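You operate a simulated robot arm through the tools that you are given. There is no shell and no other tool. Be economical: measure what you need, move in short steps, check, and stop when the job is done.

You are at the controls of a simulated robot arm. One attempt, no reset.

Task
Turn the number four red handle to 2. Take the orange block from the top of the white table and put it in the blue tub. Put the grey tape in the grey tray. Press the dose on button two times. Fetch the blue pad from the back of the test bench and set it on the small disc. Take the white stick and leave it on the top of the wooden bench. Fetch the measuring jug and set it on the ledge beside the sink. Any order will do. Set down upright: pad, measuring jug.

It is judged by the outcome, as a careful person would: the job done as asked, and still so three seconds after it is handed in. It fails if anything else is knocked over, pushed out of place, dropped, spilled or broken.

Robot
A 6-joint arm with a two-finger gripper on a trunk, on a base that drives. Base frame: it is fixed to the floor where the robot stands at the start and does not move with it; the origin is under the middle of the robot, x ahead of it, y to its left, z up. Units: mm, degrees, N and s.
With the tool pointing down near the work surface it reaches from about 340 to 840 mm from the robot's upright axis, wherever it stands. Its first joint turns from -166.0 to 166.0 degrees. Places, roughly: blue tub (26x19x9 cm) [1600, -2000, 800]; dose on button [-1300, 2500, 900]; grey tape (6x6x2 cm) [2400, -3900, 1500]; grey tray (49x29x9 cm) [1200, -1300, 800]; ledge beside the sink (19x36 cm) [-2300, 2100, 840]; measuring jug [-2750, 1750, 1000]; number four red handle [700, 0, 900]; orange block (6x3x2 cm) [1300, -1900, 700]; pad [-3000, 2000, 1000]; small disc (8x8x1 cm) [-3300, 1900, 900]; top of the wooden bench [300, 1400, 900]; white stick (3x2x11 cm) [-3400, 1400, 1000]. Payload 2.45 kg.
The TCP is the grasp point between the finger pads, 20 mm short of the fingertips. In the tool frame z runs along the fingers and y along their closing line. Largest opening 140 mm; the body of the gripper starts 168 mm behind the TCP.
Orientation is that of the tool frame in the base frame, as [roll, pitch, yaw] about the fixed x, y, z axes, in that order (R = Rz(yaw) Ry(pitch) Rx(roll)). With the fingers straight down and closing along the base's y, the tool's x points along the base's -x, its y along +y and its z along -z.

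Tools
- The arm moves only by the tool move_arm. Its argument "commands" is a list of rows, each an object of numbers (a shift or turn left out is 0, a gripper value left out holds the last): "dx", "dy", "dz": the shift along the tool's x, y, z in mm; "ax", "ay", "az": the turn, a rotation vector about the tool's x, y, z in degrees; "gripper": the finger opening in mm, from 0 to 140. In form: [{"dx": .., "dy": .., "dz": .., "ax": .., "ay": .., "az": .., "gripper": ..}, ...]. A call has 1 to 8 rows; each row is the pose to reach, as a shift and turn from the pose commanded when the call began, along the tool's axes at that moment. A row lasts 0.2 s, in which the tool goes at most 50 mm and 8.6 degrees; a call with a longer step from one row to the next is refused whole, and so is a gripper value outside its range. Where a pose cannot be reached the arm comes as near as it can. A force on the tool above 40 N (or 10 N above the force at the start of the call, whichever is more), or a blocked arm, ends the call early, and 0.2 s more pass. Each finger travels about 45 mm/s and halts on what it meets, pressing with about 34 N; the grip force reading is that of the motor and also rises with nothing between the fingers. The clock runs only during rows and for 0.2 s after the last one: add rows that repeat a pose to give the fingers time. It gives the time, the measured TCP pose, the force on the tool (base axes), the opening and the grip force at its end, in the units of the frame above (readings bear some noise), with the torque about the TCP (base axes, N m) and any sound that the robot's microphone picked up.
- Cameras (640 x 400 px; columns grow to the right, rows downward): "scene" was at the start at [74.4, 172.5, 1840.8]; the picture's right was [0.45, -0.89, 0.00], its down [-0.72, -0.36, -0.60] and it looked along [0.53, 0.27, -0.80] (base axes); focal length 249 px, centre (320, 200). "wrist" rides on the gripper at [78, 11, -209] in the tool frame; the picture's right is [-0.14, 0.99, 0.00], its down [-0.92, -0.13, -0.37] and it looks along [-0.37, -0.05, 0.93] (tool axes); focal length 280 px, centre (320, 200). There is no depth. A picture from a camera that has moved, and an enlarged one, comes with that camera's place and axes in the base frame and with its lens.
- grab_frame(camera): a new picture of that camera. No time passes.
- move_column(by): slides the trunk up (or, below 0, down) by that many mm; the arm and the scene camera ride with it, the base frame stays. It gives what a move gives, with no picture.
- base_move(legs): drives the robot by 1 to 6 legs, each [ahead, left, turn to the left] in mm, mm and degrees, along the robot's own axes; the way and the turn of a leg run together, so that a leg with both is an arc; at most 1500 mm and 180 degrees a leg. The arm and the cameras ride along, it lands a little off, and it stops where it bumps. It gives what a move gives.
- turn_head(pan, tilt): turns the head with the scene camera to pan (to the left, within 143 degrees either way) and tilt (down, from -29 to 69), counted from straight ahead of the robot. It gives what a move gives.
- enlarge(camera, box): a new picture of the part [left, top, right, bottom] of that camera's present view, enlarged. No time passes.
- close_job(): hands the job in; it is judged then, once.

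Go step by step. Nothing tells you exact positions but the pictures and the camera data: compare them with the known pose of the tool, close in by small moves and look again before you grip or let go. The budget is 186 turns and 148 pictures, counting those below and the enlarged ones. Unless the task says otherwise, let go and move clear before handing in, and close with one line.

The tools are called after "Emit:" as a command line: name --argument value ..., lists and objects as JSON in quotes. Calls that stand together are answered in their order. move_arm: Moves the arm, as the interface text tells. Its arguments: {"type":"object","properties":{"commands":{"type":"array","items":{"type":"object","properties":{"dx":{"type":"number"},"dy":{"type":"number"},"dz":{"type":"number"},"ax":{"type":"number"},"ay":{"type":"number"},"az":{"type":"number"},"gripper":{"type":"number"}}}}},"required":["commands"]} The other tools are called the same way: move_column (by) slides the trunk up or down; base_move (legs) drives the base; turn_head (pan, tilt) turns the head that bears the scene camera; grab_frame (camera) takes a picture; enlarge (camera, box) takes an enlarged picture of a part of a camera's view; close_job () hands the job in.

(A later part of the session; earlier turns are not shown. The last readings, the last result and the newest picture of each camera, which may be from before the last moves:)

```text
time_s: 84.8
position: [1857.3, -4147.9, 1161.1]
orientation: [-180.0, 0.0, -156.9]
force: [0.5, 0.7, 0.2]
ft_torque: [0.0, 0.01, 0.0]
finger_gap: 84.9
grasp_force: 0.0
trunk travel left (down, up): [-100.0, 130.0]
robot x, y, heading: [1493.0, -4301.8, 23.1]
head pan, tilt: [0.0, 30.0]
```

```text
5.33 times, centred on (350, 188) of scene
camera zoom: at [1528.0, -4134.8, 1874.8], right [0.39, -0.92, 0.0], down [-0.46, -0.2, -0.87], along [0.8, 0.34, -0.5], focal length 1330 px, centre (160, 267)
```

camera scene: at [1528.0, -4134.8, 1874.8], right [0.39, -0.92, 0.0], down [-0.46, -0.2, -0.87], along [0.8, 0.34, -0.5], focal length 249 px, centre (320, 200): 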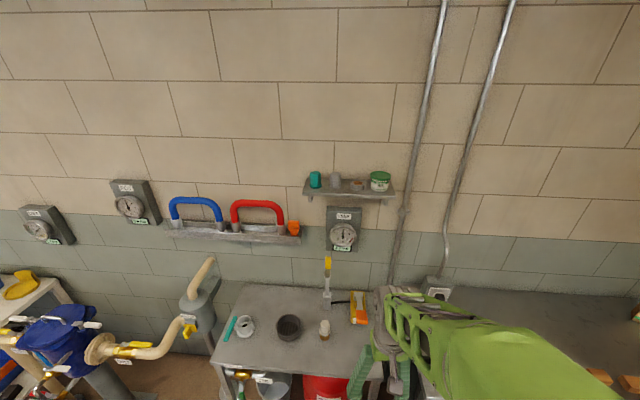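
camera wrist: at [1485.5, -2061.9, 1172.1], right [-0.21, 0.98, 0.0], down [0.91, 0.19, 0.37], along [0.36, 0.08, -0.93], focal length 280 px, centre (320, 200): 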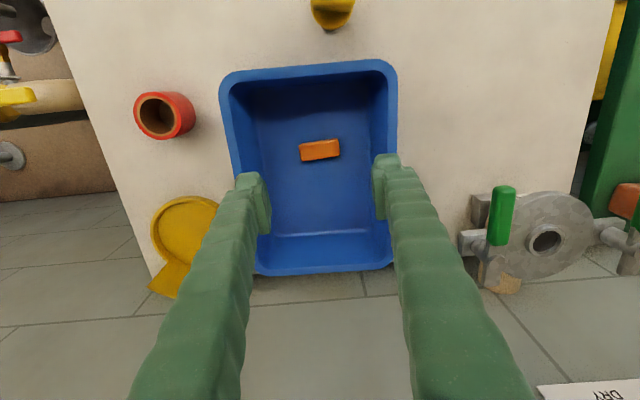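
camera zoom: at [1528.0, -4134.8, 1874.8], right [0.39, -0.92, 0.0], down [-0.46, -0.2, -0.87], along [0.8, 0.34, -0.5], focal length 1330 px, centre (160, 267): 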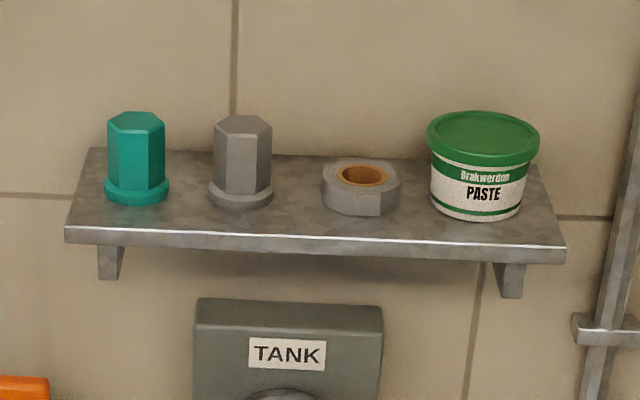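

The tape lies flat between a grey socket and a paste tin. I raise the trunk and check the floor clearance ahead.

Emit:
move_column --by 130

Emit:
turn_head --pan -25 --tilt 60

Emit:
grab_frame --camera "scene"

Emit:
grab_frame --camera "wrist"

```text
time_s: 86.3
position: [1855.6, -4148.4, 1291.6]
orientation: [-179.9, 0.0, -156.9]
force: [-0.3, -0.5, 1.3]
ft_torque: [-0.01, 0.0, 0.02]
finger_gap: 85.0
grasp_force: 0.1
trunk travel left (down, up): [-230.0, 0.0]
robot x, y, heading: [1491.4, -4302.5, 23.0]
head pan, tilt: [0.0, 30.0]
```

```text
time_s: 87.3
position: [1856.8, -4146.7, 1291.2]
orientation: [-180.0, 0.1, -156.9]
force: [-0.1, -0.1, 0.3]
ft_torque: [0.02, -0.01, 0.01]
finger_gap: 85.2
grasp_force: 0.1
trunk travel left (down, up): [-230.0, 0.0]
robot x, y, heading: [1492.4, -4300.8, 23.0]
head pan, tilt: [-25.0, 60.0]
```

```text
109 pictures are left
camera scene: at [1511.5, -4172.3, 1962.7], right [-0.03, -1.0, 0.0], down [-0.87, 0.03, -0.5], along [0.5, -0.02, -0.87], focal length 249 px, centre (320, 200)
```

scene: 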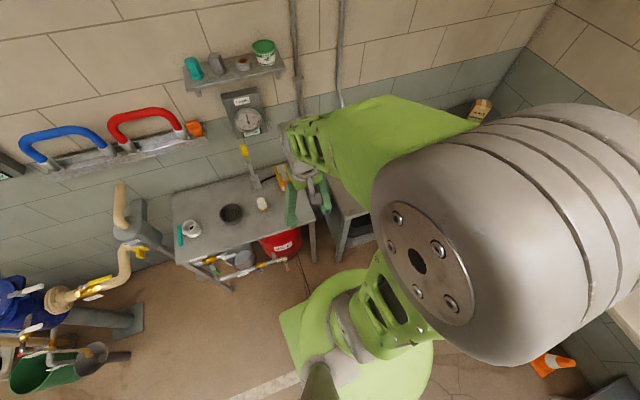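

```text
108 pictures are left
camera wrist: at [1779.9, -4168.9, 1500.3], right [-0.26, 0.96, 0.0], down [0.9, 0.24, 0.37], along [0.36, 0.1, -0.93], focal length 280 px, centre (320, 200)
```

wrist: 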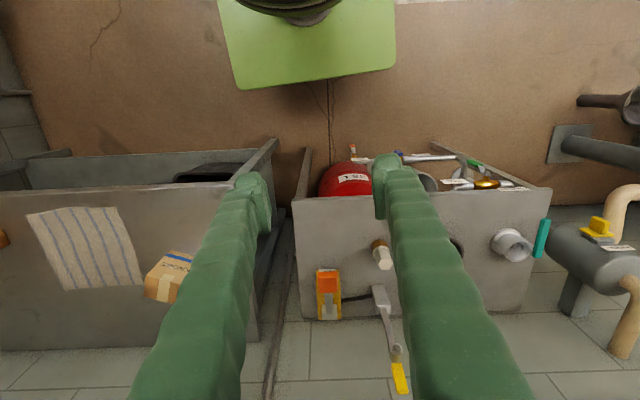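

Bench edges limit how close I can stand, so I'll reach for the shelf with the hand tilted. I drive 110 mm ahead, raise and tilt the hand, then look.

Emit:
base_move --legs '[[110, 0, 0]]'

Emit:
move_arm --commands '[{"dz": -45, "ay": -6}, {"dz": -90, "ay": -12}, {"dz": -135, "ay": -18}, {"dz": -180, "ay": -24, "dx": -5}, {"dz": -200, "ay": -30, "dx": -40}, {"dz": -210, "ay": -36, "dx": -80}, {"dz": -220, "ay": -42, "dx": -120}, {"dz": -230, "ay": -45, "dx": -165}]'

Emit:
grab_frame --camera "wrist"

Emit:
turn_head --pan 10 --tilt 40

Emit:
grab_frame --camera "scene"

```text
time_s: 88.5
position: [1958.8, -4105.0, 1290.5]
orientation: [-179.9, -0.1, -156.9]
force: [0.5, -0.3, -0.1]
ft_torque: [-0.06, 0.1, 0.01]
finger_gap: 85.2
grasp_force: 0.0
trunk travel left (down, up): [-230.0, 0.0]
robot x, y, heading: [1595.6, -4258.0, 22.9]
head pan, tilt: [-25.0, 60.0]
```

```text
time_s: 90.3
position: [2112.0, -4040.3, 1519.9]
orientation: [-179.9, 44.9, -156.9]
force: [0.2, 0.1, 0.0]
ft_torque: [-0.03, 0.06, 0.0]
finger_gap: 85.2
grasp_force: 0.0
trunk travel left (down, up): [-230.0, 0.0]
robot x, y, heading: [1591.5, -4257.3, 22.9]
head pan, tilt: [-25.0, 60.0]
```

```text
107 pictures are left
camera wrist: at [1920.1, -4109.5, 1613.1], right [-0.3, 0.95, 0.1], down [0.41, 0.04, 0.91], along [0.86, 0.31, -0.4], focal length 280 px, centre (320, 200)
```

wrist: 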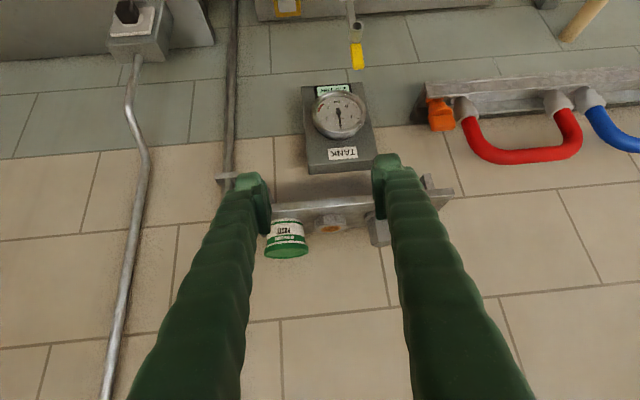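

```text
time_s: 91.3
position: [2108.4, -4041.3, 1521.3]
orientation: [180.0, 45.1, -156.9]
force: [0.2, 0.9, -0.6]
ft_torque: [0.01, -0.04, 0.0]
finger_gap: 85.1
grasp_force: 0.0
trunk travel left (down, up): [-230.0, 0.0]
robot x, y, heading: [1592.0, -4259.6, 23.1]
head pan, tilt: [10.0, 40.0]
```

```text
106 pictures are left
camera scene: at [1616.2, -4081.2, 1989.4], right [0.55, -0.84, 0.0], down [-0.54, -0.35, -0.77], along [0.64, 0.42, -0.64], focal length 249 px, centre (320, 200)
```

scene: 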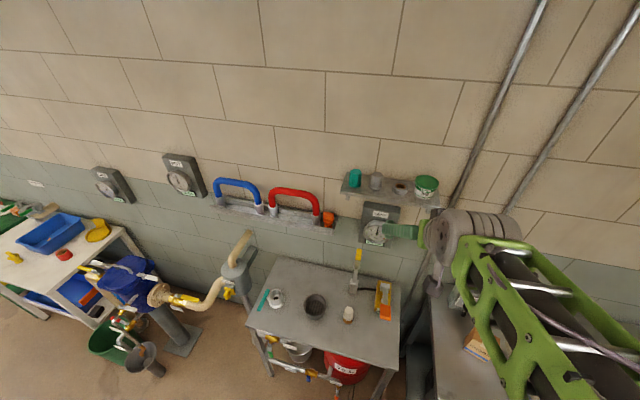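

The tape triangulates to about (2321, -3945, 1475). I test whether a straight-down pose above it can be reached.

Emit:
move_arm --commands '[{"dx": -37, "dy": 1, "dz": 18, "ay": 7}, {"dx": -73, "dy": 2, "dz": 36, "ay": 14}, {"dx": -110, "dy": 3, "dz": 53, "ay": 21}, {"dx": -147, "dy": 4, "dz": 71, "ay": 28}, {"dx": -183, "dy": 5, "dz": 89, "ay": 36}, {"dx": -220, "dy": 6, "dz": 107, "ay": 44}, {"dx": -220, "dy": 6, "dz": 107, "ay": 45}]'

Emit:
grab_frame --camera "wrist"

```text
time_s: 92.9
position: [2271.0, -3966.7, 1548.3]
orientation: [-180.0, 1.0, -156.9]
force: [-0.6, -0.1, 1.1]
ft_torque: [0.02, -0.06, -0.01]
finger_gap: 85.0
grasp_force: 0.0
out of reach, approached as far as the arm can: row 6, 7
trunk travel left (down, up): [-230.0, 0.0]
robot x, y, heading: [1592.6, -4260.9, 23.4]
head pan, tilt: [10.0, 40.0]
```

```text
105 pictures are left
camera wrist: at [2191.7, -3988.0, 1756.3], right [-0.26, 0.96, 0.0], down [0.89, 0.24, 0.38], along [0.37, 0.1, -0.92], focal length 280 px, centre (320, 200)
```

wrist: 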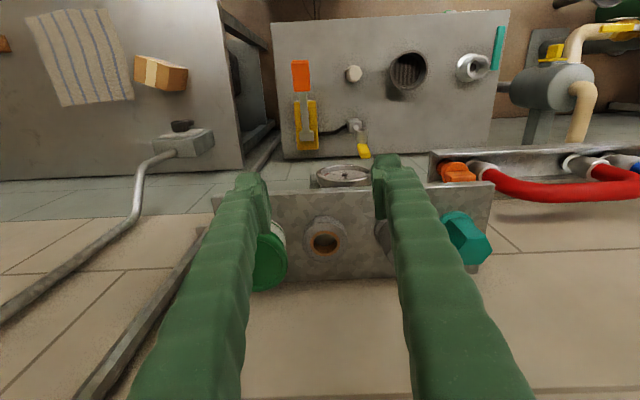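

Emit:
turn_head --pan -15 --tilt 69

Emit:
grab_frame --camera "scene"

```text
time_s: 93.8
position: [2275.6, -3964.9, 1546.0]
orientation: [-180.0, 0.9, -156.9]
force: [-0.2, -0.7, 0.3]
ft_torque: [0.0, 0.04, 0.02]
finger_gap: 85.0
grasp_force: 0.0
trunk travel left (down, up): [-230.0, 0.0]
robot x, y, heading: [1593.8, -4258.7, 23.2]
head pan, tilt: [-15.0, 68.8]
```

```text
104 pictures are left
camera scene: at [1600.8, -4119.3, 1953.3], right [0.14, -0.99, 0.0], down [-0.92, -0.13, -0.36], along [0.36, 0.05, -0.93], focal length 249 px, centre (320, 200)
```

scene: 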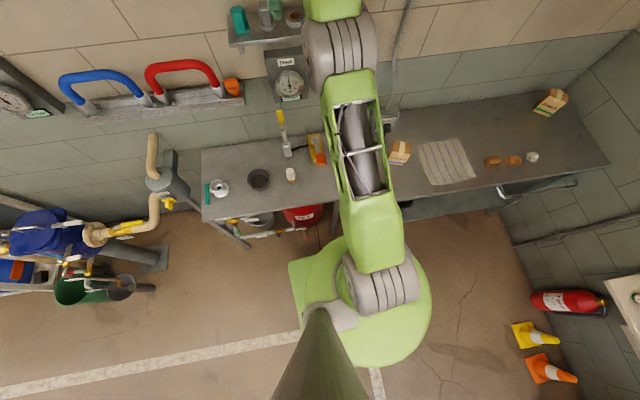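

Tape is nearer (2356, -3938, 1462), just out of vertical reach, and the tin is close beside it. I'll pull back, shift the base left and a bit ahead, then approach with a yawed, slightly leaning hand.

Emit:
move_arm --commands '[{"dx": 40}, {"dx": 80}, {"dx": 120}, {"dx": 160}]'

Emit:
base_move --legs '[[0, 255, 0], [65, 0, 0]]'

Emit:
grab_frame --camera "scene"

```text
time_s: 94.8
position: [2127.4, -4026.8, 1546.6]
orientation: [180.0, 0.0, -156.9]
force: [-0.7, 0.2, -0.8]
ft_torque: [0.01, 0.01, 0.01]
finger_gap: 85.3
grasp_force: 0.1
trunk travel left (down, up): [-230.0, 0.0]
robot x, y, heading: [1591.7, -4261.3, 23.2]
head pan, tilt: [-15.0, 68.8]
```

```text
time_s: 98.2
position: [2090.2, -3770.3, 1545.8]
orientation: [180.0, -0.1, -157.1]
force: [0.5, 0.3, 0.6]
ft_torque: [-0.05, 0.12, 0.01]
finger_gap: 84.9
grasp_force: 0.1
trunk travel left (down, up): [-230.0, 0.0]
robot x, y, heading: [1548.1, -4004.1, 22.8]
head pan, tilt: [-15.0, 68.8]
```

```text
103 pictures are left
camera scene: at [1564.1, -3861.9, 1953.2], right [0.14, -0.99, 0.0], down [-0.92, -0.13, -0.36], along [0.36, 0.05, -0.93], focal length 249 px, centre (320, 200)
```

scene: 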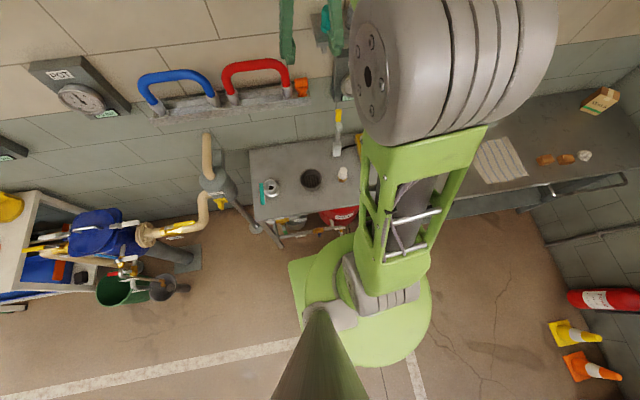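

Emit:
move_arm --commands '[{"dx": -11, "dy": -32, "dz": -5, "az": 7.5}, {"dx": -22, "dy": -64, "dz": -10, "az": 15}, {"dx": -33, "dy": -97, "dz": -15, "az": 22.5}, {"dx": -44, "dy": -129, "dz": -20, "az": 30}, {"dx": -55, "dy": -161, "dz": -25, "az": 37.5}, {"dx": -66, "dy": -193, "dz": -30, "az": 45}, {"dx": -77, "dy": -225, "dz": -35, "az": 52.5}, {"dx": -89, "dy": -258, "dz": -40, "az": 60}]'

Emit:
move_arm --commands '[{"ay": -8}, {"ay": -16}, {"ay": -20}, {"ay": -20}]'

Emit:
grab_frame --camera "wrist"

```text
time_s: 100.0
position: [2261.2, -3975.0, 1578.0]
orientation: [179.8, 0.1, 142.9]
force: [-0.9, 0.0, 0.3]
ft_torque: [0.0, -0.09, 0.02]
finger_gap: 85.2
grasp_force: 0.0
out of reach, approached as far as the arm can: row 8
trunk travel left (down, up): [-230.0, 0.0]
robot x, y, heading: [1556.5, -3998.7, 22.9]
head pan, tilt: [-15.0, 68.8]
```

```text
time_s: 101.0
position: [2263.2, -3974.2, 1577.1]
orientation: [-179.9, 20.0, 142.9]
force: [0.6, 0.0, 0.5]
ft_torque: [0.01, 0.05, 0.0]
finger_gap: 84.8
grasp_force: 0.1
trunk travel left (down, up): [-230.0, 0.0]
robot x, y, heading: [1555.2, -4000.8, 22.8]
head pan, tilt: [-15.0, 68.8]
```

```text
102 pictures are left
camera wrist: at [2153.7, -3878.1, 1746.6], right [0.7, 0.71, 0.05], down [0.51, -0.55, 0.66], along [0.5, -0.44, -0.75], focal length 280 px, centre (320, 200)
```

wrist: 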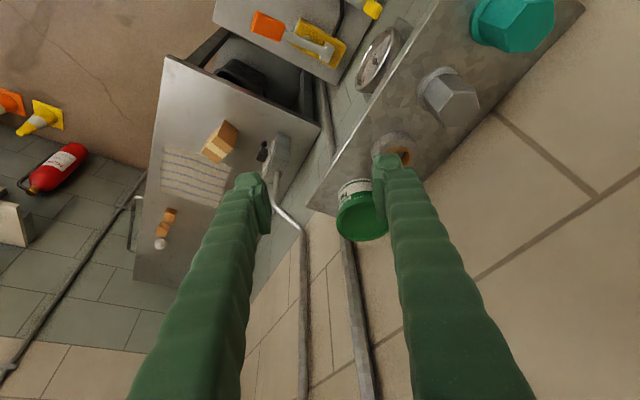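

Emit:
move_arm --commands '[{"dx": -15, "dy": 29, "dz": 5}, {"dx": -29, "dy": 58, "dz": 11}, {"dx": -44, "dy": 88, "dz": 16}, {"dx": -44, "dy": 88, "dz": 16}]'

Emit:
grab_frame --camera "wrist"

```text
time_s: 102.0
position: [2348.5, -3931.7, 1578.1]
orientation: [179.9, 20.1, 142.8]
force: [-0.1, -0.3, 0.4]
ft_torque: [0.06, -0.11, 0.07]
finger_gap: 84.9
grasp_force: 0.1
trunk travel left (down, up): [-230.0, 0.0]
robot x, y, heading: [1551.6, -4002.7, 22.8]
head pan, tilt: [-15.0, 68.8]
```

```text
101 pictures are left
camera wrist: at [2239.0, -3836.0, 1749.2], right [0.7, 0.71, 0.05], down [0.51, -0.55, 0.66], along [0.5, -0.44, -0.75], focal length 280 px, centre (320, 200)
```

wrist: 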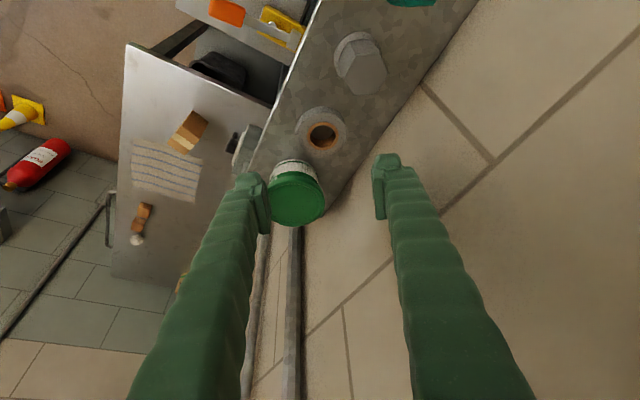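

Emit:
move_arm --commands '[{"dx": 5, "dy": 4, "dz": 19, "gripper": 72}, {"dx": 9, "dy": 7, "dz": 38}, {"dx": 13.6, "dy": 7, "dz": 57}, {"dx": 13.6, "dy": 7, "dz": 57}]'

Emit:
grab_frame --camera "wrist"

```text
time_s: 103.0
position: [2362.3, -3929.9, 1517.0]
orientation: [-179.9, 20.0, 142.9]
force: [0.0, 0.9, -0.1]
ft_torque: [-0.04, 0.03, -0.02]
finger_gap: 72.1
grasp_force: 0.0
trunk travel left (down, up): [-230.0, 0.0]
robot x, y, heading: [1551.5, -4003.4, 22.8]
head pan, tilt: [-15.0, 68.8]
```

```text
100 pictures are left
camera wrist: at [2253.7, -3833.4, 1687.8], right [0.7, 0.71, 0.05], down [0.51, -0.55, 0.66], along [0.5, -0.44, -0.75], focal length 280 px, centre (320, 200)
```

wrist: 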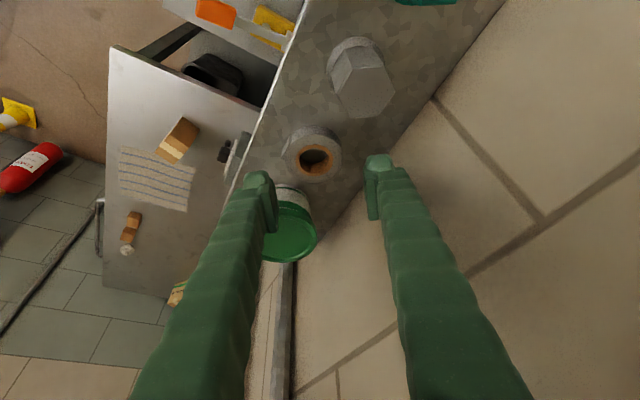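

Emit:
move_arm --commands '[{"dx": 8, "dy": -5, "dz": 15}, {"dx": 15, "dy": -5, "dz": 30}, {"dx": 15, "dy": -5, "dz": 30}]'

Emit:
enlarge --camera "wrist" --box '[200, 80, 440, 230]'

```text
time_s: 103.8
position: [2355.2, -3931.9, 1485.9]
orientation: [180.0, 20.1, 142.9]
force: [-0.3, -0.9, 0.1]
ft_torque: [-0.01, -0.01, 0.02]
finger_gap: 72.3
grasp_force: 0.1
trunk travel left (down, up): [-230.0, 0.0]
robot x, y, heading: [1550.6, -4000.6, 23.0]
head pan, tilt: [-15.0, 68.8]
```

```text
2.67 times, centred on (320, 155) of wrist
camera zoom: at [2246.2, -3835.7, 1655.6], right [0.7, 0.71, 0.05], down [0.51, -0.55, 0.66], along [0.5, -0.44, -0.75], focal length 748 px, centre (320, 320)
```

zoom: 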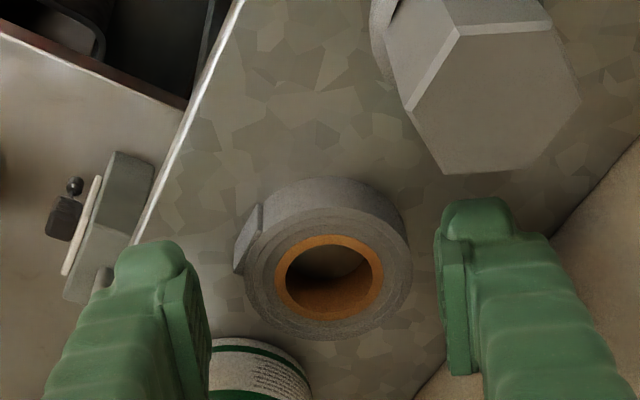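

Emit:
move_arm --commands '[{"dz": 6}, {"dz": 12}, {"dz": 18}, {"dz": 21}, {"dz": 21}]'

Emit:
enlarge --camera "wrist" --box '[200, 80, 440, 230]'

```text
time_s: 105.0
position: [2361.2, -3935.8, 1466.6]
orientation: [179.9, 20.0, 142.9]
force: [-0.8, 1.6, 3.6]
ft_torque: [0.04, 0.04, -0.05]
finger_gap: 71.9
grasp_force: 0.1
trunk travel left (down, up): [-230.0, 0.0]
robot x, y, heading: [1551.8, -4005.1, 23.0]
head pan, tilt: [-15.0, 68.8]
```

```text
2.67 times, centred on (320, 155) of wrist
camera zoom: at [2251.9, -3840.3, 1636.3], right [0.7, 0.71, 0.05], down [0.51, -0.55, 0.66], along [0.5, -0.44, -0.75], focal length 748 px, centre (320, 320)
```

zoom: 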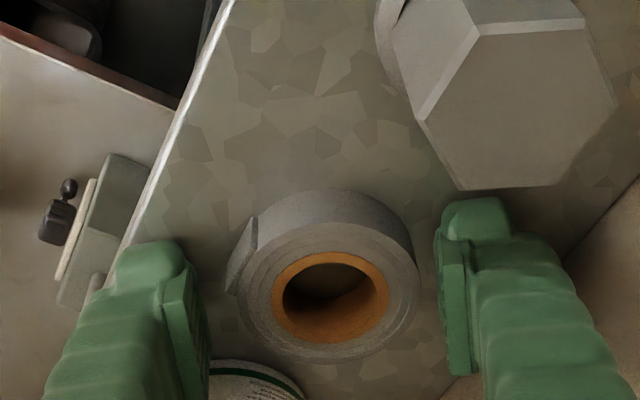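

Emit:
move_arm --commands '[{"dz": -1, "dy": 1, "gripper": 66}, {"dz": -1, "dy": 1, "gripper": 58}, {"dz": -1, "dy": 1, "gripper": 50}, {"dz": -1, "dy": 1, "gripper": 44}, {"dz": -1, "dy": 1, "gripper": 44}]'

Emit:
enlarge --camera "wrist" --box '[200, 80, 440, 230]'

```text
time_s: 106.2
position: [2361.8, -3935.1, 1467.6]
orientation: [-179.9, 20.0, 142.9]
force: [1.8, 1.3, 8.5]
ft_torque: [0.05, 0.01, 0.02]
finger_gap: 51.5
grasp_force: 33.5
trunk travel left (down, up): [-230.0, 0.0]
robot x, y, heading: [1554.2, -4000.0, 22.8]
head pan, tilt: [-15.0, 68.8]
```

```text
2.67 times, centred on (320, 155) of wrist
camera zoom: at [2252.0, -3839.6, 1637.2], right [0.7, 0.71, 0.05], down [0.51, -0.55, 0.66], along [0.5, -0.44, -0.75], focal length 748 px, centre (320, 320)
```

zoom: 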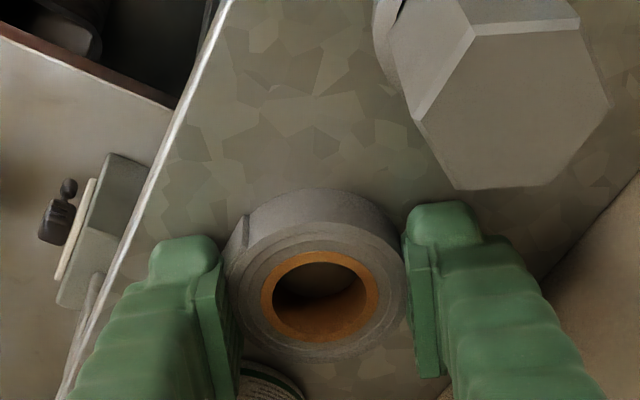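

Tape gripped. I lift straight up and back away.

Emit:
move_arm --commands '[{"dx": -7, "dz": -19}, {"dx": -17, "dz": -47}, {"dx": -31, "dz": -85}, {"dx": -31, "dz": -85}]'

Emit:
grab_frame --camera "wrist"

```text
time_s: 107.2
position: [2362.2, -3935.0, 1558.2]
orientation: [179.9, 20.0, 142.9]
force: [-1.3, -0.5, 0.0]
ft_torque: [0.0, -0.03, -0.01]
finger_gap: 51.4
grasp_force: 33.7
trunk travel left (down, up): [-230.0, 0.0]
robot x, y, heading: [1549.9, -4001.6, 22.9]
head pan, tilt: [-15.0, 68.8]
```

```text
96 pictures are left
camera wrist: at [2252.0, -3840.0, 1727.7], right [0.7, 0.71, 0.05], down [0.51, -0.55, 0.66], along [0.5, -0.44, -0.75], focal length 280 px, centre (320, 200)
```

wrist: 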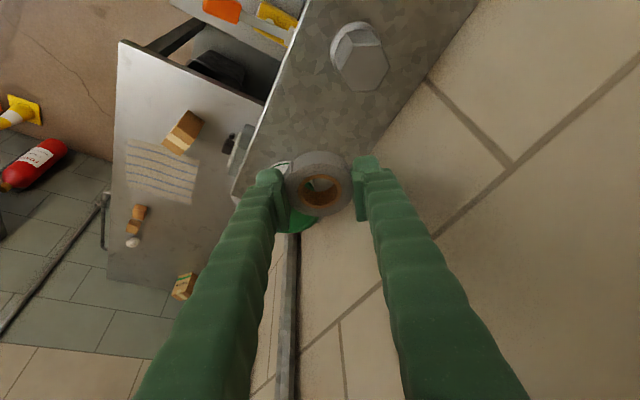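

Emit:
move_arm --commands '[{"dx": 36, "dy": -15, "dz": -13}, {"dx": 72, "dy": -30, "dz": -26}, {"dx": 108, "dy": -45, "dz": -39}, {"dx": 144, "dy": -60, "dz": -52}, {"dx": 180, "dy": -75, "dz": -65}, {"dx": 216, "dy": -90, "dz": -78}, {"dx": 252, "dy": -105, "dz": -91}, {"dx": 288, "dy": -120, "dz": -104}]'

Emit:
move_arm --commands '[{"dx": 36, "dy": -15, "dz": -13, "ay": 8}, {"dx": 72, "dy": -30, "dz": -26, "ay": 16}, {"dx": 72, "dy": -30, "dz": -26, "ay": 20}]'

Emit:
move_arm --commands '[{"az": -8, "dz": 40}, {"az": -16, "dz": 80}, {"az": -24, "dz": 120}, {"az": -32, "dz": 160}, {"az": -40, "dz": 200}, {"az": -48, "dz": 240}, {"az": -56, "dz": 240}, {"az": -60, "dz": 240}]'

```text
time_s: 109.0
position: [2043.1, -3844.7, 1557.6]
orientation: [180.0, 20.0, 142.9]
force: [-0.6, 0.2, -0.1]
ft_torque: [-0.01, -0.01, 0.02]
finger_gap: 51.2
grasp_force: 34.0
trunk travel left (down, up): [-230.0, 0.0]
robot x, y, heading: [1549.7, -4002.1, 22.8]
head pan, tilt: [-15.0, 68.8]
```

```text
time_s: 109.8
position: [1965.7, -3824.0, 1555.9]
orientation: [-179.9, -0.2, 142.9]
force: [0.7, -0.1, -0.2]
ft_torque: [0.02, 0.03, -0.01]
finger_gap: 51.5
grasp_force: 34.0
trunk travel left (down, up): [-230.0, 0.0]
robot x, y, heading: [1548.1, -4000.6, 23.3]
head pan, tilt: [-15.0, 68.8]
```

```text
time_s: 111.6
position: [1968.1, -3823.7, 1316.8]
orientation: [180.0, -0.1, -157.0]
force: [0.5, -0.6, -0.7]
ft_torque: [0.0, 0.03, 0.0]
finger_gap: 51.2
grasp_force: 34.1
trunk travel left (down, up): [-230.0, 0.0]
robot x, y, heading: [1554.6, -4000.5, 22.8]
head pan, tilt: [-15.0, 68.8]
```

Emit:
move_column --by -130

Emit:
base_move --legs '[[-350, 0, 0], [202, 1329, 0], [202, 1329, -3]]'

Emit:
turn_head --pan 0 --tilt 45

Emit:
grab_frame --camera "scene"

Emit:
grab_frame --camera "wrist"

```text
time_s: 113.2
position: [1966.3, -3824.8, 1187.1]
orientation: [180.0, 0.0, -157.0]
force: [0.0, 0.3, 0.9]
ft_torque: [-0.01, -0.01, 0.02]
finger_gap: 51.1
grasp_force: 33.7
trunk travel left (down, up): [-100.0, 130.0]
robot x, y, heading: [1552.3, -4003.3, 22.7]
head pan, tilt: [-15.0, 68.8]
```

```text
time_s: 138.4
position: [1015.4, -1370.5, 1185.9]
orientation: [180.0, 0.0, -160.2]
force: [-0.3, -0.7, -0.4]
ft_torque: [0.0, -0.04, 0.0]
finger_gap: 51.3
grasp_force: 34.2
trunk travel left (down, up): [-100.0, 130.0]
robot x, y, heading: [592.5, -1524.0, 19.9]
head pan, tilt: [-15.0, 68.8]
```

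```text
time_s: 139.3
position: [1015.4, -1368.2, 1186.9]
orientation: [179.9, 0.0, -160.1]
force: [0.5, -0.3, -0.1]
ft_torque: [0.02, 0.0, 0.01]
finger_gap: 51.5
grasp_force: 33.5
trunk travel left (down, up): [-100.0, 130.0]
robot x, y, heading: [593.2, -1525.1, 19.7]
head pan, tilt: [0.0, 45.0]
```

```text
95 pictures are left
camera scene: at [630.5, -1362.9, 1852.1], right [0.34, -0.94, 0.0], down [-0.67, -0.24, -0.71], along [0.66, 0.24, -0.71], focal length 249 px, centre (320, 200)
```

scene: 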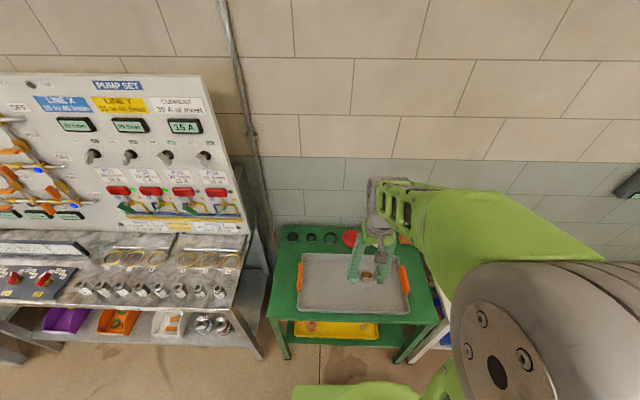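

```text
94 pictures are left
camera wrist: at [938.5, -1385.1, 1396.1], right [-0.21, 0.98, 0.0], down [0.91, 0.19, 0.37], along [0.36, 0.08, -0.93], focal length 280 px, centre (320, 200)
```

wrist: 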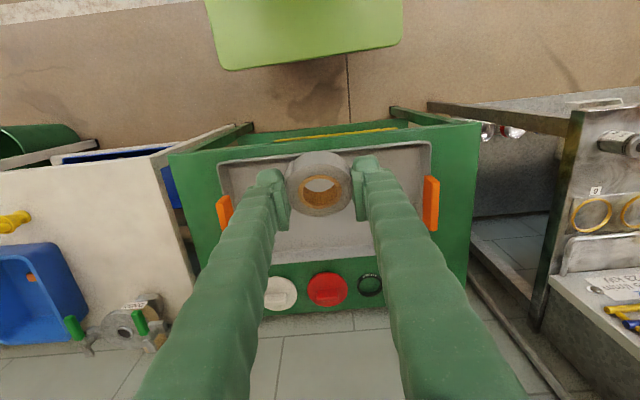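

Emit:
move_arm --commands '[{"dx": -45, "dy": -2}, {"dx": -90, "dy": -4}, {"dx": -135, "dy": -6, "dz": 15}, {"dx": -160, "dy": -8, "dz": 50}, {"dx": -160, "dy": -8, "dz": 100}, {"dx": -160, "dy": -8, "dz": 150}, {"dx": -160, "dy": -8, "dz": 200}, {"dx": -160, "dy": -8, "dz": 250}]'

Emit:
move_arm --commands '[{"dz": 30}, {"dz": 50}, {"dz": 60}, {"dz": 60}]'

Emit:
grab_frame --camera "wrist"

Emit:
enlarge --camera "scene" --box '[260, 200, 460, 350]'

```text
time_s: 141.1
position: [1169.3, -1321.0, 936.4]
orientation: [-180.0, 0.0, -160.1]
force: [-0.4, 0.2, -0.3]
ft_torque: [0.0, 0.02, 0.0]
finger_gap: 51.4
grasp_force: 33.6
trunk travel left (down, up): [-100.0, 130.0]
robot x, y, heading: [595.5, -1524.7, 19.7]
head pan, tilt: [0.0, 45.0]
```

```text
time_s: 142.1
position: [1169.2, -1322.6, 877.5]
orientation: [-179.9, 0.0, -160.1]
force: [0.1, 0.0, 0.4]
ft_torque: [0.03, 0.02, 0.01]
finger_gap: 51.2
grasp_force: 33.4
trunk travel left (down, up): [-100.0, 130.0]
robot x, y, heading: [595.0, -1524.0, 20.0]
head pan, tilt: [0.0, 45.0]
```

```text
93 pictures are left
camera wrist: at [1091.3, -1337.9, 1086.0], right [-0.21, 0.98, 0.0], down [0.91, 0.19, 0.37], along [0.36, 0.08, -0.93], focal length 280 px, centre (320, 200)
```

wrist: 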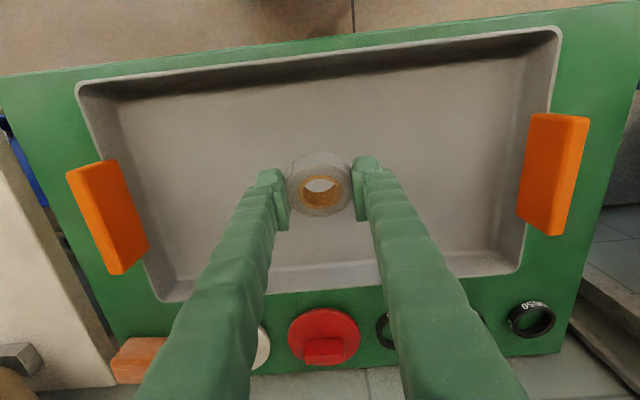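

```text
2.67 times, centred on (360, 275) of scene
camera zoom: at [630.6, -1362.8, 1852.1], right [0.34, -0.94, 0.0], down [-0.67, -0.24, -0.71], along [0.66, 0.24, -0.71], focal length 665 px, centre (213, 0)
```

zoom: 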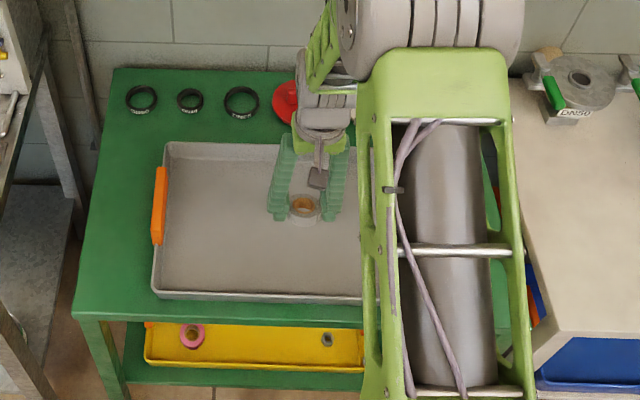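

Emit:
move_arm --commands '[{"dz": 30}, {"dz": 55}, {"dz": 70}, {"dz": 80}, {"dz": 88}, {"dz": 96}]'

Emit:
grab_frame --camera "wrist"

```text
time_s: 143.5
position: [1168.5, -1322.4, 780.3]
orientation: [180.0, 0.1, -160.1]
force: [-0.4, -0.1, 0.3]
ft_torque: [0.0, 0.01, -0.03]
finger_gap: 51.2
grasp_force: 33.7
trunk travel left (down, up): [-100.0, 130.0]
robot x, y, heading: [590.2, -1524.5, 19.9]
head pan, tilt: [0.0, 45.0]
```

```text
91 pictures are left
camera wrist: at [1091.3, -1337.9, 989.9], right [-0.21, 0.98, 0.0], down [0.91, 0.19, 0.37], along [0.36, 0.08, -0.93], focal length 280 px, centre (320, 200)
```

wrist: 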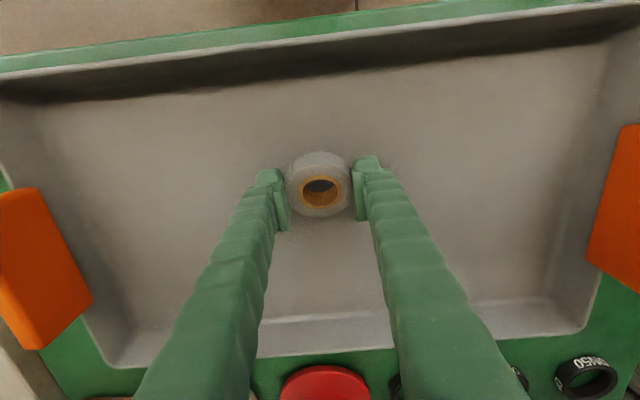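

Emit:
move_arm --commands '[{"dz": 4}, {"dz": 8}, {"dz": 12}, {"dz": 16}, {"dz": 20}]'

```text
time_s: 144.7
position: [1169.0, -1321.6, 765.6]
orientation: [180.0, 0.1, -160.1]
force: [-6.0, -1.9, 20.1]
ft_torque: [0.08, -0.08, 0.03]
finger_gap: 51.6
grasp_force: 34.1
trunk travel left (down, up): [-100.0, 130.0]
robot x, y, heading: [594.5, -1524.4, 20.0]
head pan, tilt: [0.0, 45.0]
stopped in row 5: the force on the tool passed its limit at 42 N (the readings are from after the stop); the commanded pose is now the measured one
```

Contact with the tray floor. I release and rise.

Emit:
move_arm --commands '[{"dz": -1, "gripper": 60}, {"dz": -1, "gripper": 70}, {"dz": -1, "gripper": 70}, {"dz": -40}, {"dz": -90}, {"dz": -140}, {"dz": -190}]'

Emit:
grab_frame --camera "wrist"

```text
time_s: 146.3
position: [1168.6, -1321.3, 953.5]
orientation: [-180.0, -0.1, -160.1]
force: [-0.3, 0.4, 0.3]
ft_torque: [0.01, -0.02, 0.0]
finger_gap: 70.0
grasp_force: 0.1
trunk travel left (down, up): [-100.0, 130.0]
robot x, y, heading: [595.6, -1526.3, 20.1]
head pan, tilt: [0.0, 45.0]
```

```text
90 pictures are left
camera wrist: at [1091.4, -1338.6, 1162.4], right [-0.21, 0.98, 0.0], down [0.91, 0.19, 0.37], along [0.36, 0.08, -0.93], focal length 280 px, centre (320, 200)
```

wrist: 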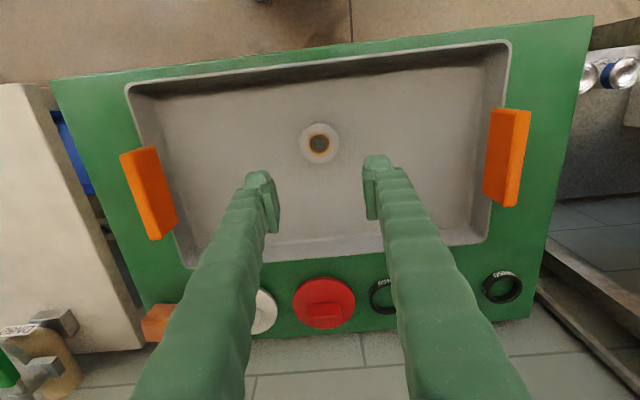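

Tape delivered. I retract and drive toward the dosing station on the other side.

Emit:
move_arm --commands '[{"dz": -50}, {"dz": -100}, {"dz": -150}, {"dz": -190, "dx": 20}, {"dz": -225, "dx": 50}, {"dz": -230, "dx": 95}, {"dz": -230, "dx": 140}, {"dz": -230, "dx": 180}]'

Emit:
base_move --legs '[[-399, 797, 0], [-399, 797, 0], [0, 0, 92]]'

Emit:
turn_head --pan 0 --tilt 25

Emit:
grab_frame --camera "scene"

Emit:
turn_head --pan 50 --tilt 25

Emit:
grab_frame --camera "scene"

```text
time_s: 148.1
position: [999.3, -1384.5, 1182.8]
orientation: [179.9, 0.1, -160.1]
force: [0.3, 0.2, 0.1]
ft_torque: [-0.01, -0.07, 0.0]
finger_gap: 70.1
grasp_force: 0.1
trunk travel left (down, up): [-100.0, 130.0]
robot x, y, heading: [595.3, -1522.8, 19.6]
head pan, tilt: [0.0, 45.0]
```

```text
time_s: 166.5
position: [-847.8, 125.6, 1182.8]
orientation: [-180.0, 0.0, -69.4]
force: [-0.4, -0.1, -0.1]
ft_torque: [-0.02, 0.0, 0.0]
finger_gap: 69.8
grasp_force: 0.0
trunk travel left (down, up): [-100.0, 130.0]
robot x, y, heading: [-700.3, -279.1, 110.4]
head pan, tilt: [0.0, 45.0]
```

```text
time_s: 167.3
position: [-847.5, 125.8, 1182.2]
orientation: [-179.9, 0.0, -69.5]
force: [0.4, -0.6, -0.3]
ft_torque: [0.0, 0.0, 0.0]
finger_gap: 70.0
grasp_force: 0.2
trunk travel left (down, up): [-100.0, 130.0]
robot x, y, heading: [-702.0, -279.2, 110.5]
head pan, tilt: [0.0, 25.0]
```

```text
89 pictures are left
camera scene: at [-869.2, -234.1, 1882.7], right [0.94, 0.35, 0.0], down [0.15, -0.4, -0.91], along [-0.32, 0.85, -0.42], focal length 249 px, centre (320, 200)
```

scene: 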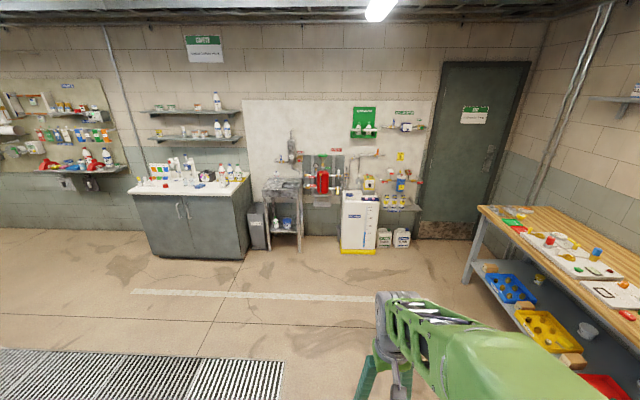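

```text
time_s: 168.5
position: [-848.4, 124.9, 1182.2]
orientation: [-180.0, 0.1, -69.3]
force: [0.0, -0.5, 1.2]
ft_torque: [-0.01, -0.01, 0.0]
finger_gap: 70.1
grasp_force: 0.1
trunk travel left (down, up): [-100.0, 130.0]
robot x, y, heading: [-698.0, -277.8, 110.8]
head pan, tilt: [50.0, 25.0]
```

```text
88 pictures are left
camera scene: at [-923.7, -289.6, 1882.7], right [0.33, 0.94, 0.0], down [0.4, -0.14, -0.91], along [-0.85, 0.3, -0.42], focal length 249 px, centre (320, 200)
```

scene: 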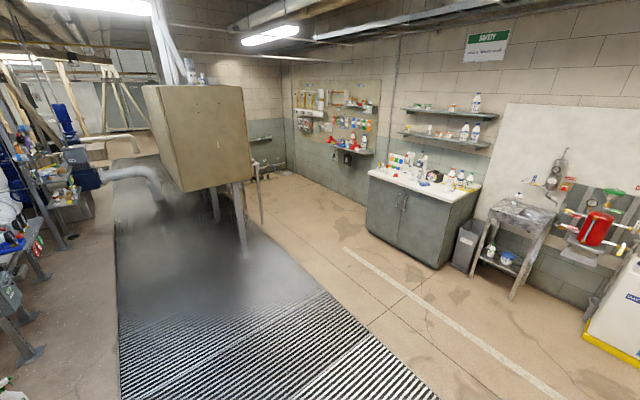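

Emit:
enlarge --camera "scene" --box '[350, 80, 500, 210]'

Emit:
base_move --legs '[[890, -180, 0], [850, -180, 2]]'

Emit:
turn_head --pan 5 --tilt 40

Emit:
grab_frame --camera "scene"

Emit:
turn_head --pan 40 --tilt 35

Emit:
grab_frame --camera "scene"

```text
3.08 times, centred on (425, 145) of scene
camera zoom: at [-923.7, -289.6, 1882.7], right [0.33, 0.94, 0.0], down [0.4, -0.14, -0.91], along [-0.85, 0.3, -0.42], focal length 767 px, centre (-3, 369)
```

zoom: 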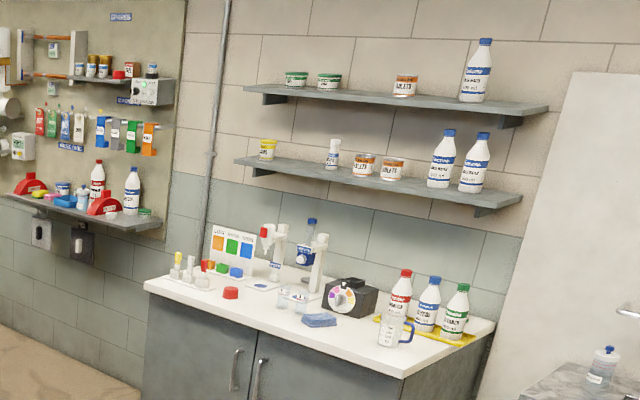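

```text
time_s: 177.5
position: [-1137.1, 1874.3, 1182.5]
orientation: [-180.0, 0.0, -67.9]
force: [-0.7, -0.2, 0.1]
ft_torque: [-0.02, -0.01, 0.0]
finger_gap: 70.2
grasp_force: 0.1
trunk travel left (down, up): [-100.0, 130.0]
robot x, y, heading: [-983.4, 1473.3, 112.1]
head pan, tilt: [50.0, 25.0]
```

```text
time_s: 178.6
position: [-1137.4, 1873.2, 1181.5]
orientation: [-179.9, 0.0, -67.8]
force: [0.6, -0.3, 0.6]
ft_torque: [0.03, 0.0, 0.0]
finger_gap: 70.0
grasp_force: 0.1
trunk travel left (down, up): [-100.0, 130.0]
robot x, y, heading: [-979.3, 1472.4, 112.2]
head pan, tilt: [5.0, 40.0]
```

```text
86 pictures are left
camera scene: at [-1154.5, 1503.6, 1859.4], right [0.89, 0.46, 0.0], down [0.29, -0.57, -0.77], along [-0.35, 0.68, -0.64], focal length 249 px, centre (320, 200)
```

scene: 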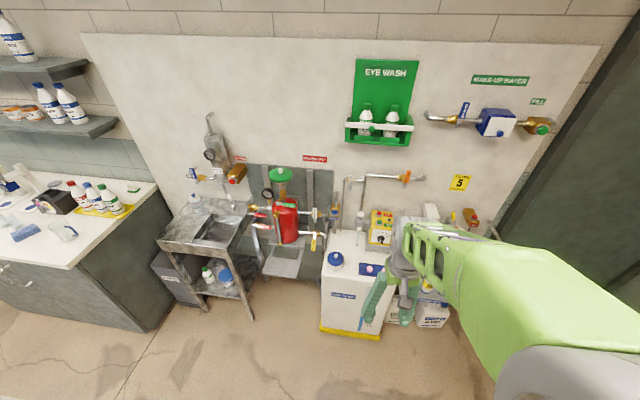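

```text
time_s: 179.6
position: [-1138.5, 1871.7, 1183.2]
orientation: [-180.0, -0.1, -68.0]
force: [-0.3, 0.0, 0.2]
ft_torque: [-0.02, 0.0, -0.02]
finger_gap: 69.9
grasp_force: 0.0
trunk travel left (down, up): [-100.0, 130.0]
robot x, y, heading: [-979.6, 1467.9, 112.2]
head pan, tilt: [40.0, 35.0]
```

```text
85 pictures are left
camera scene: at [-1193.5, 1469.3, 1866.9], right [0.47, 0.88, 0.0], down [0.51, -0.27, -0.82], along [-0.72, 0.38, -0.57], focal length 249 px, centre (320, 200)
```

scene: 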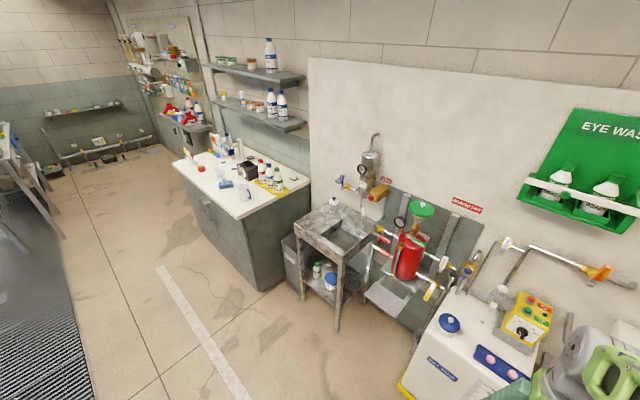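

Emit:
enlarge --camera "scene" --box '[410, 270, 610, 400]'

Emit:
grab_frame --camera "wrist"

```text
3.08 times, centred on (510, 335) of scene
camera zoom: at [-1193.5, 1469.3, 1866.9], right [0.47, 0.88, 0.0], down [0.51, -0.27, -0.82], along [-0.72, 0.38, -0.57], focal length 767 px, centre (-265, -215)
```

zoom: 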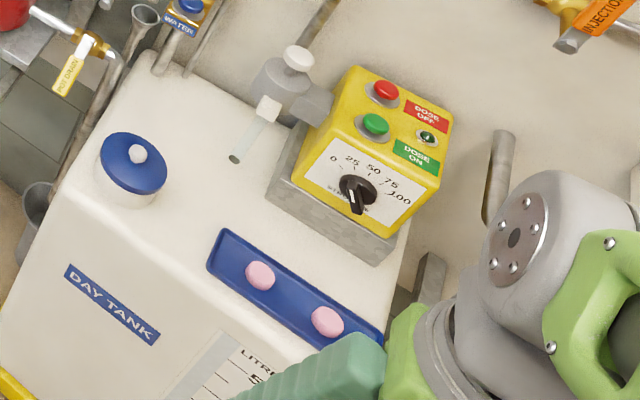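

```text
83 pictures are left
camera wrist: at [-1118.6, 1796.1, 1391.4], right [-0.97, -0.24, 0.0], down [-0.23, 0.9, 0.37], along [-0.09, 0.36, -0.93], focal length 280 px, centre (320, 200)
```

wrist: 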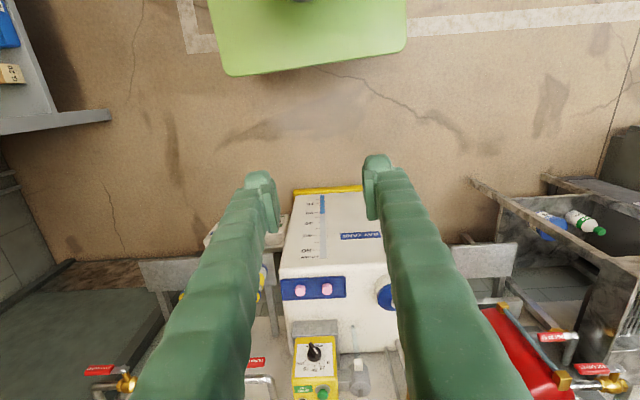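

The green DOSE ON button is on the slanted face of a yellow box at about (-1295, 2463, 932). I drive closer and tilt the hand to press along the face normal.

Emit:
base_move --legs '[[330, -80, 0]]'

Emit:
move_arm --commands '[{"gripper": 40, "ay": -7, "dz": -10}, {"ay": -14, "gripper": 10, "dz": -20}, {"ay": -21, "gripper": 0, "dz": -30}, {"ay": -28, "dz": -40}, {"ay": -35, "dz": -40}, {"ay": -42, "dz": -40}, {"ay": -48, "dz": -40}, {"ay": -50, "dz": -40}]'

Emit:
grab_frame --camera "wrist"

Emit:
grab_frame --camera "scene"

```text
time_s: 181.8
position: [-1185.0, 2208.0, 1181.9]
orientation: [180.0, 0.0, -67.9]
force: [0.3, 0.2, -0.2]
ft_torque: [-0.07, -0.03, 0.0]
finger_gap: 70.1
grasp_force: 0.1
trunk travel left (down, up): [-100.0, 130.0]
robot x, y, heading: [-1031.4, 1805.8, 111.9]
head pan, tilt: [40.0, 35.0]
```

```text
time_s: 183.6
position: [-1211.4, 2278.6, 1317.6]
orientation: [180.0, 49.2, -68.0]
force: [-0.8, -0.3, 0.0]
ft_torque: [0.0, 0.05, 0.02]
finger_gap: 0.0
grasp_force: 29.3
out of reach, approached as far as the arm can: row 4, 5, 6, 7, 8
trunk travel left (down, up): [-100.0, 130.0]
robot x, y, heading: [-1027.3, 1805.6, 112.1]
head pan, tilt: [40.0, 35.0]
```

```text
82 pictures are left
camera wrist: at [-1143.6, 2081.7, 1394.7], right [-0.95, -0.29, 0.1], down [0.0, 0.35, 0.94], along [-0.31, 0.89, -0.33], focal length 280 px, centre (320, 200)
```

wrist: 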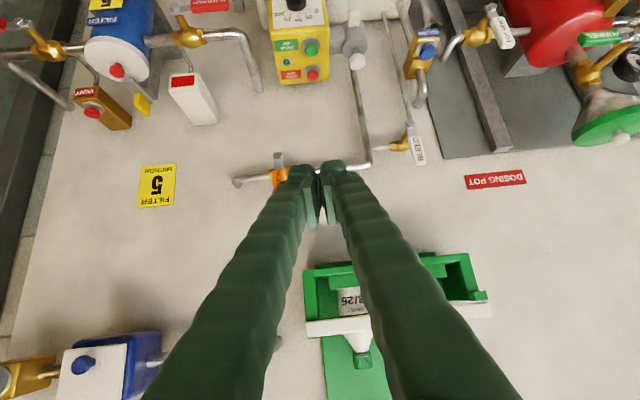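

```text
81 pictures are left
camera scene: at [-1241.8, 1802.8, 1866.9], right [0.47, 0.88, 0.0], down [0.51, -0.27, -0.82], along [-0.72, 0.38, -0.57], focal length 249 px, centre (320, 200)
```

scene: 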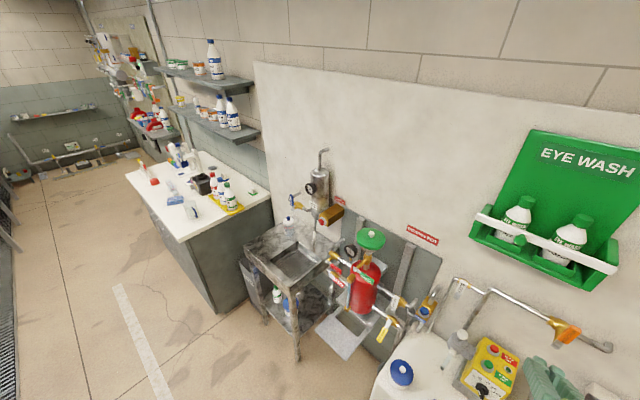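

Emit:
move_arm --commands '[{"dx": 16, "dz": 33, "dy": 1}, {"dx": 32, "dz": 66, "dy": 2}]'

```text
time_s: 184.2
position: [-1226.5, 2313.8, 1284.0]
orientation: [179.9, 49.8, -68.0]
force: [-0.6, -0.6, -0.1]
ft_torque: [0.03, -0.01, 0.03]
finger_gap: 0.0
grasp_force: 29.7
out of reach, approached as far as the arm can: row 1, 2
trunk travel left (down, up): [-100.0, 130.0]
robot x, y, heading: [-1024.6, 1802.3, 111.8]
head pan, tilt: [40.0, 35.0]
```

Emit:
move_arm --commands '[{"dx": -29, "dz": 34}, {"dx": -58, "dz": 69}, {"dx": -64, "dz": 77}, {"dx": -64, "dz": 77}]'

```text
time_s: 185.2
position: [-1264.6, 2407.6, 1283.7]
orientation: [180.0, 49.9, -67.9]
force: [0.0, 0.6, 0.1]
ft_torque: [0.0, 0.01, -0.03]
finger_gap: 0.0
grasp_force: 29.3
trunk travel left (down, up): [-100.0, 130.0]
robot x, y, heading: [-1031.3, 1803.9, 111.9]
head pan, tilt: [40.0, 35.0]
```

Emit:
move_arm --commands '[{"dx": 32, "dy": 2, "dz": 29}, {"dx": 65, "dy": 3, "dz": 59}, {"dx": 97, "dy": 4, "dz": 88}, {"dx": 130, "dy": 5, "dz": 118}]'

Emit:
grab_frame --camera "wrist"

```text
time_s: 186.2
position: [-1234.6, 2427.9, 1105.9]
orientation: [178.8, 49.7, -67.2]
force: [-0.2, 1.3, -1.1]
ft_torque: [-0.07, 0.01, 0.06]
finger_gap: 0.0
grasp_force: 28.8
out of reach, approached as far as the arm can: row 1, 2, 3, 4
trunk travel left (down, up): [-100.0, 130.0]
robot x, y, heading: [-1024.1, 1803.1, 111.9]
head pan, tilt: [40.0, 35.0]
```

```text
80 pictures are left
camera wrist: at [-1159.3, 2231.6, 1182.0], right [-0.94, -0.32, 0.12], down [0.0, 0.34, 0.94], along [-0.34, 0.88, -0.32], focal length 280 px, centre (320, 200)
```

wrist: 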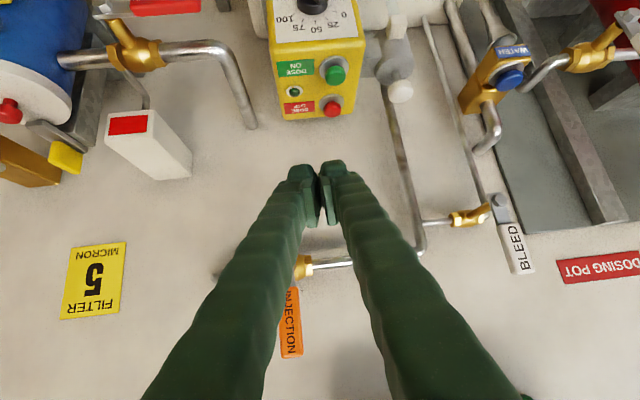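

Emit:
base_move --legs '[[-140, 0, 0]]'

Emit:
move_arm --commands '[{"dx": -10, "dz": 12}]'

```text
time_s: 187.5
position: [-1182.1, 2293.0, 1109.7]
orientation: [178.9, 49.8, -67.2]
force: [-0.2, 0.3, 0.0]
ft_torque: [0.01, 0.01, 0.01]
finger_gap: 0.0
grasp_force: 28.9
trunk travel left (down, up): [-100.0, 130.0]
robot x, y, heading: [-977.1, 1677.7, 111.8]
head pan, tilt: [40.0, 35.0]
```

```text
time_s: 187.9
position: [-1187.8, 2309.7, 1110.0]
orientation: [179.0, 49.9, -67.1]
force: [-0.2, 0.2, -0.2]
ft_torque: [0.02, 0.05, 0.03]
finger_gap: 0.0
grasp_force: 29.6
trunk travel left (down, up): [-100.0, 130.0]
robot x, y, heading: [-976.2, 1677.9, 111.7]
head pan, tilt: [40.0, 35.0]
```

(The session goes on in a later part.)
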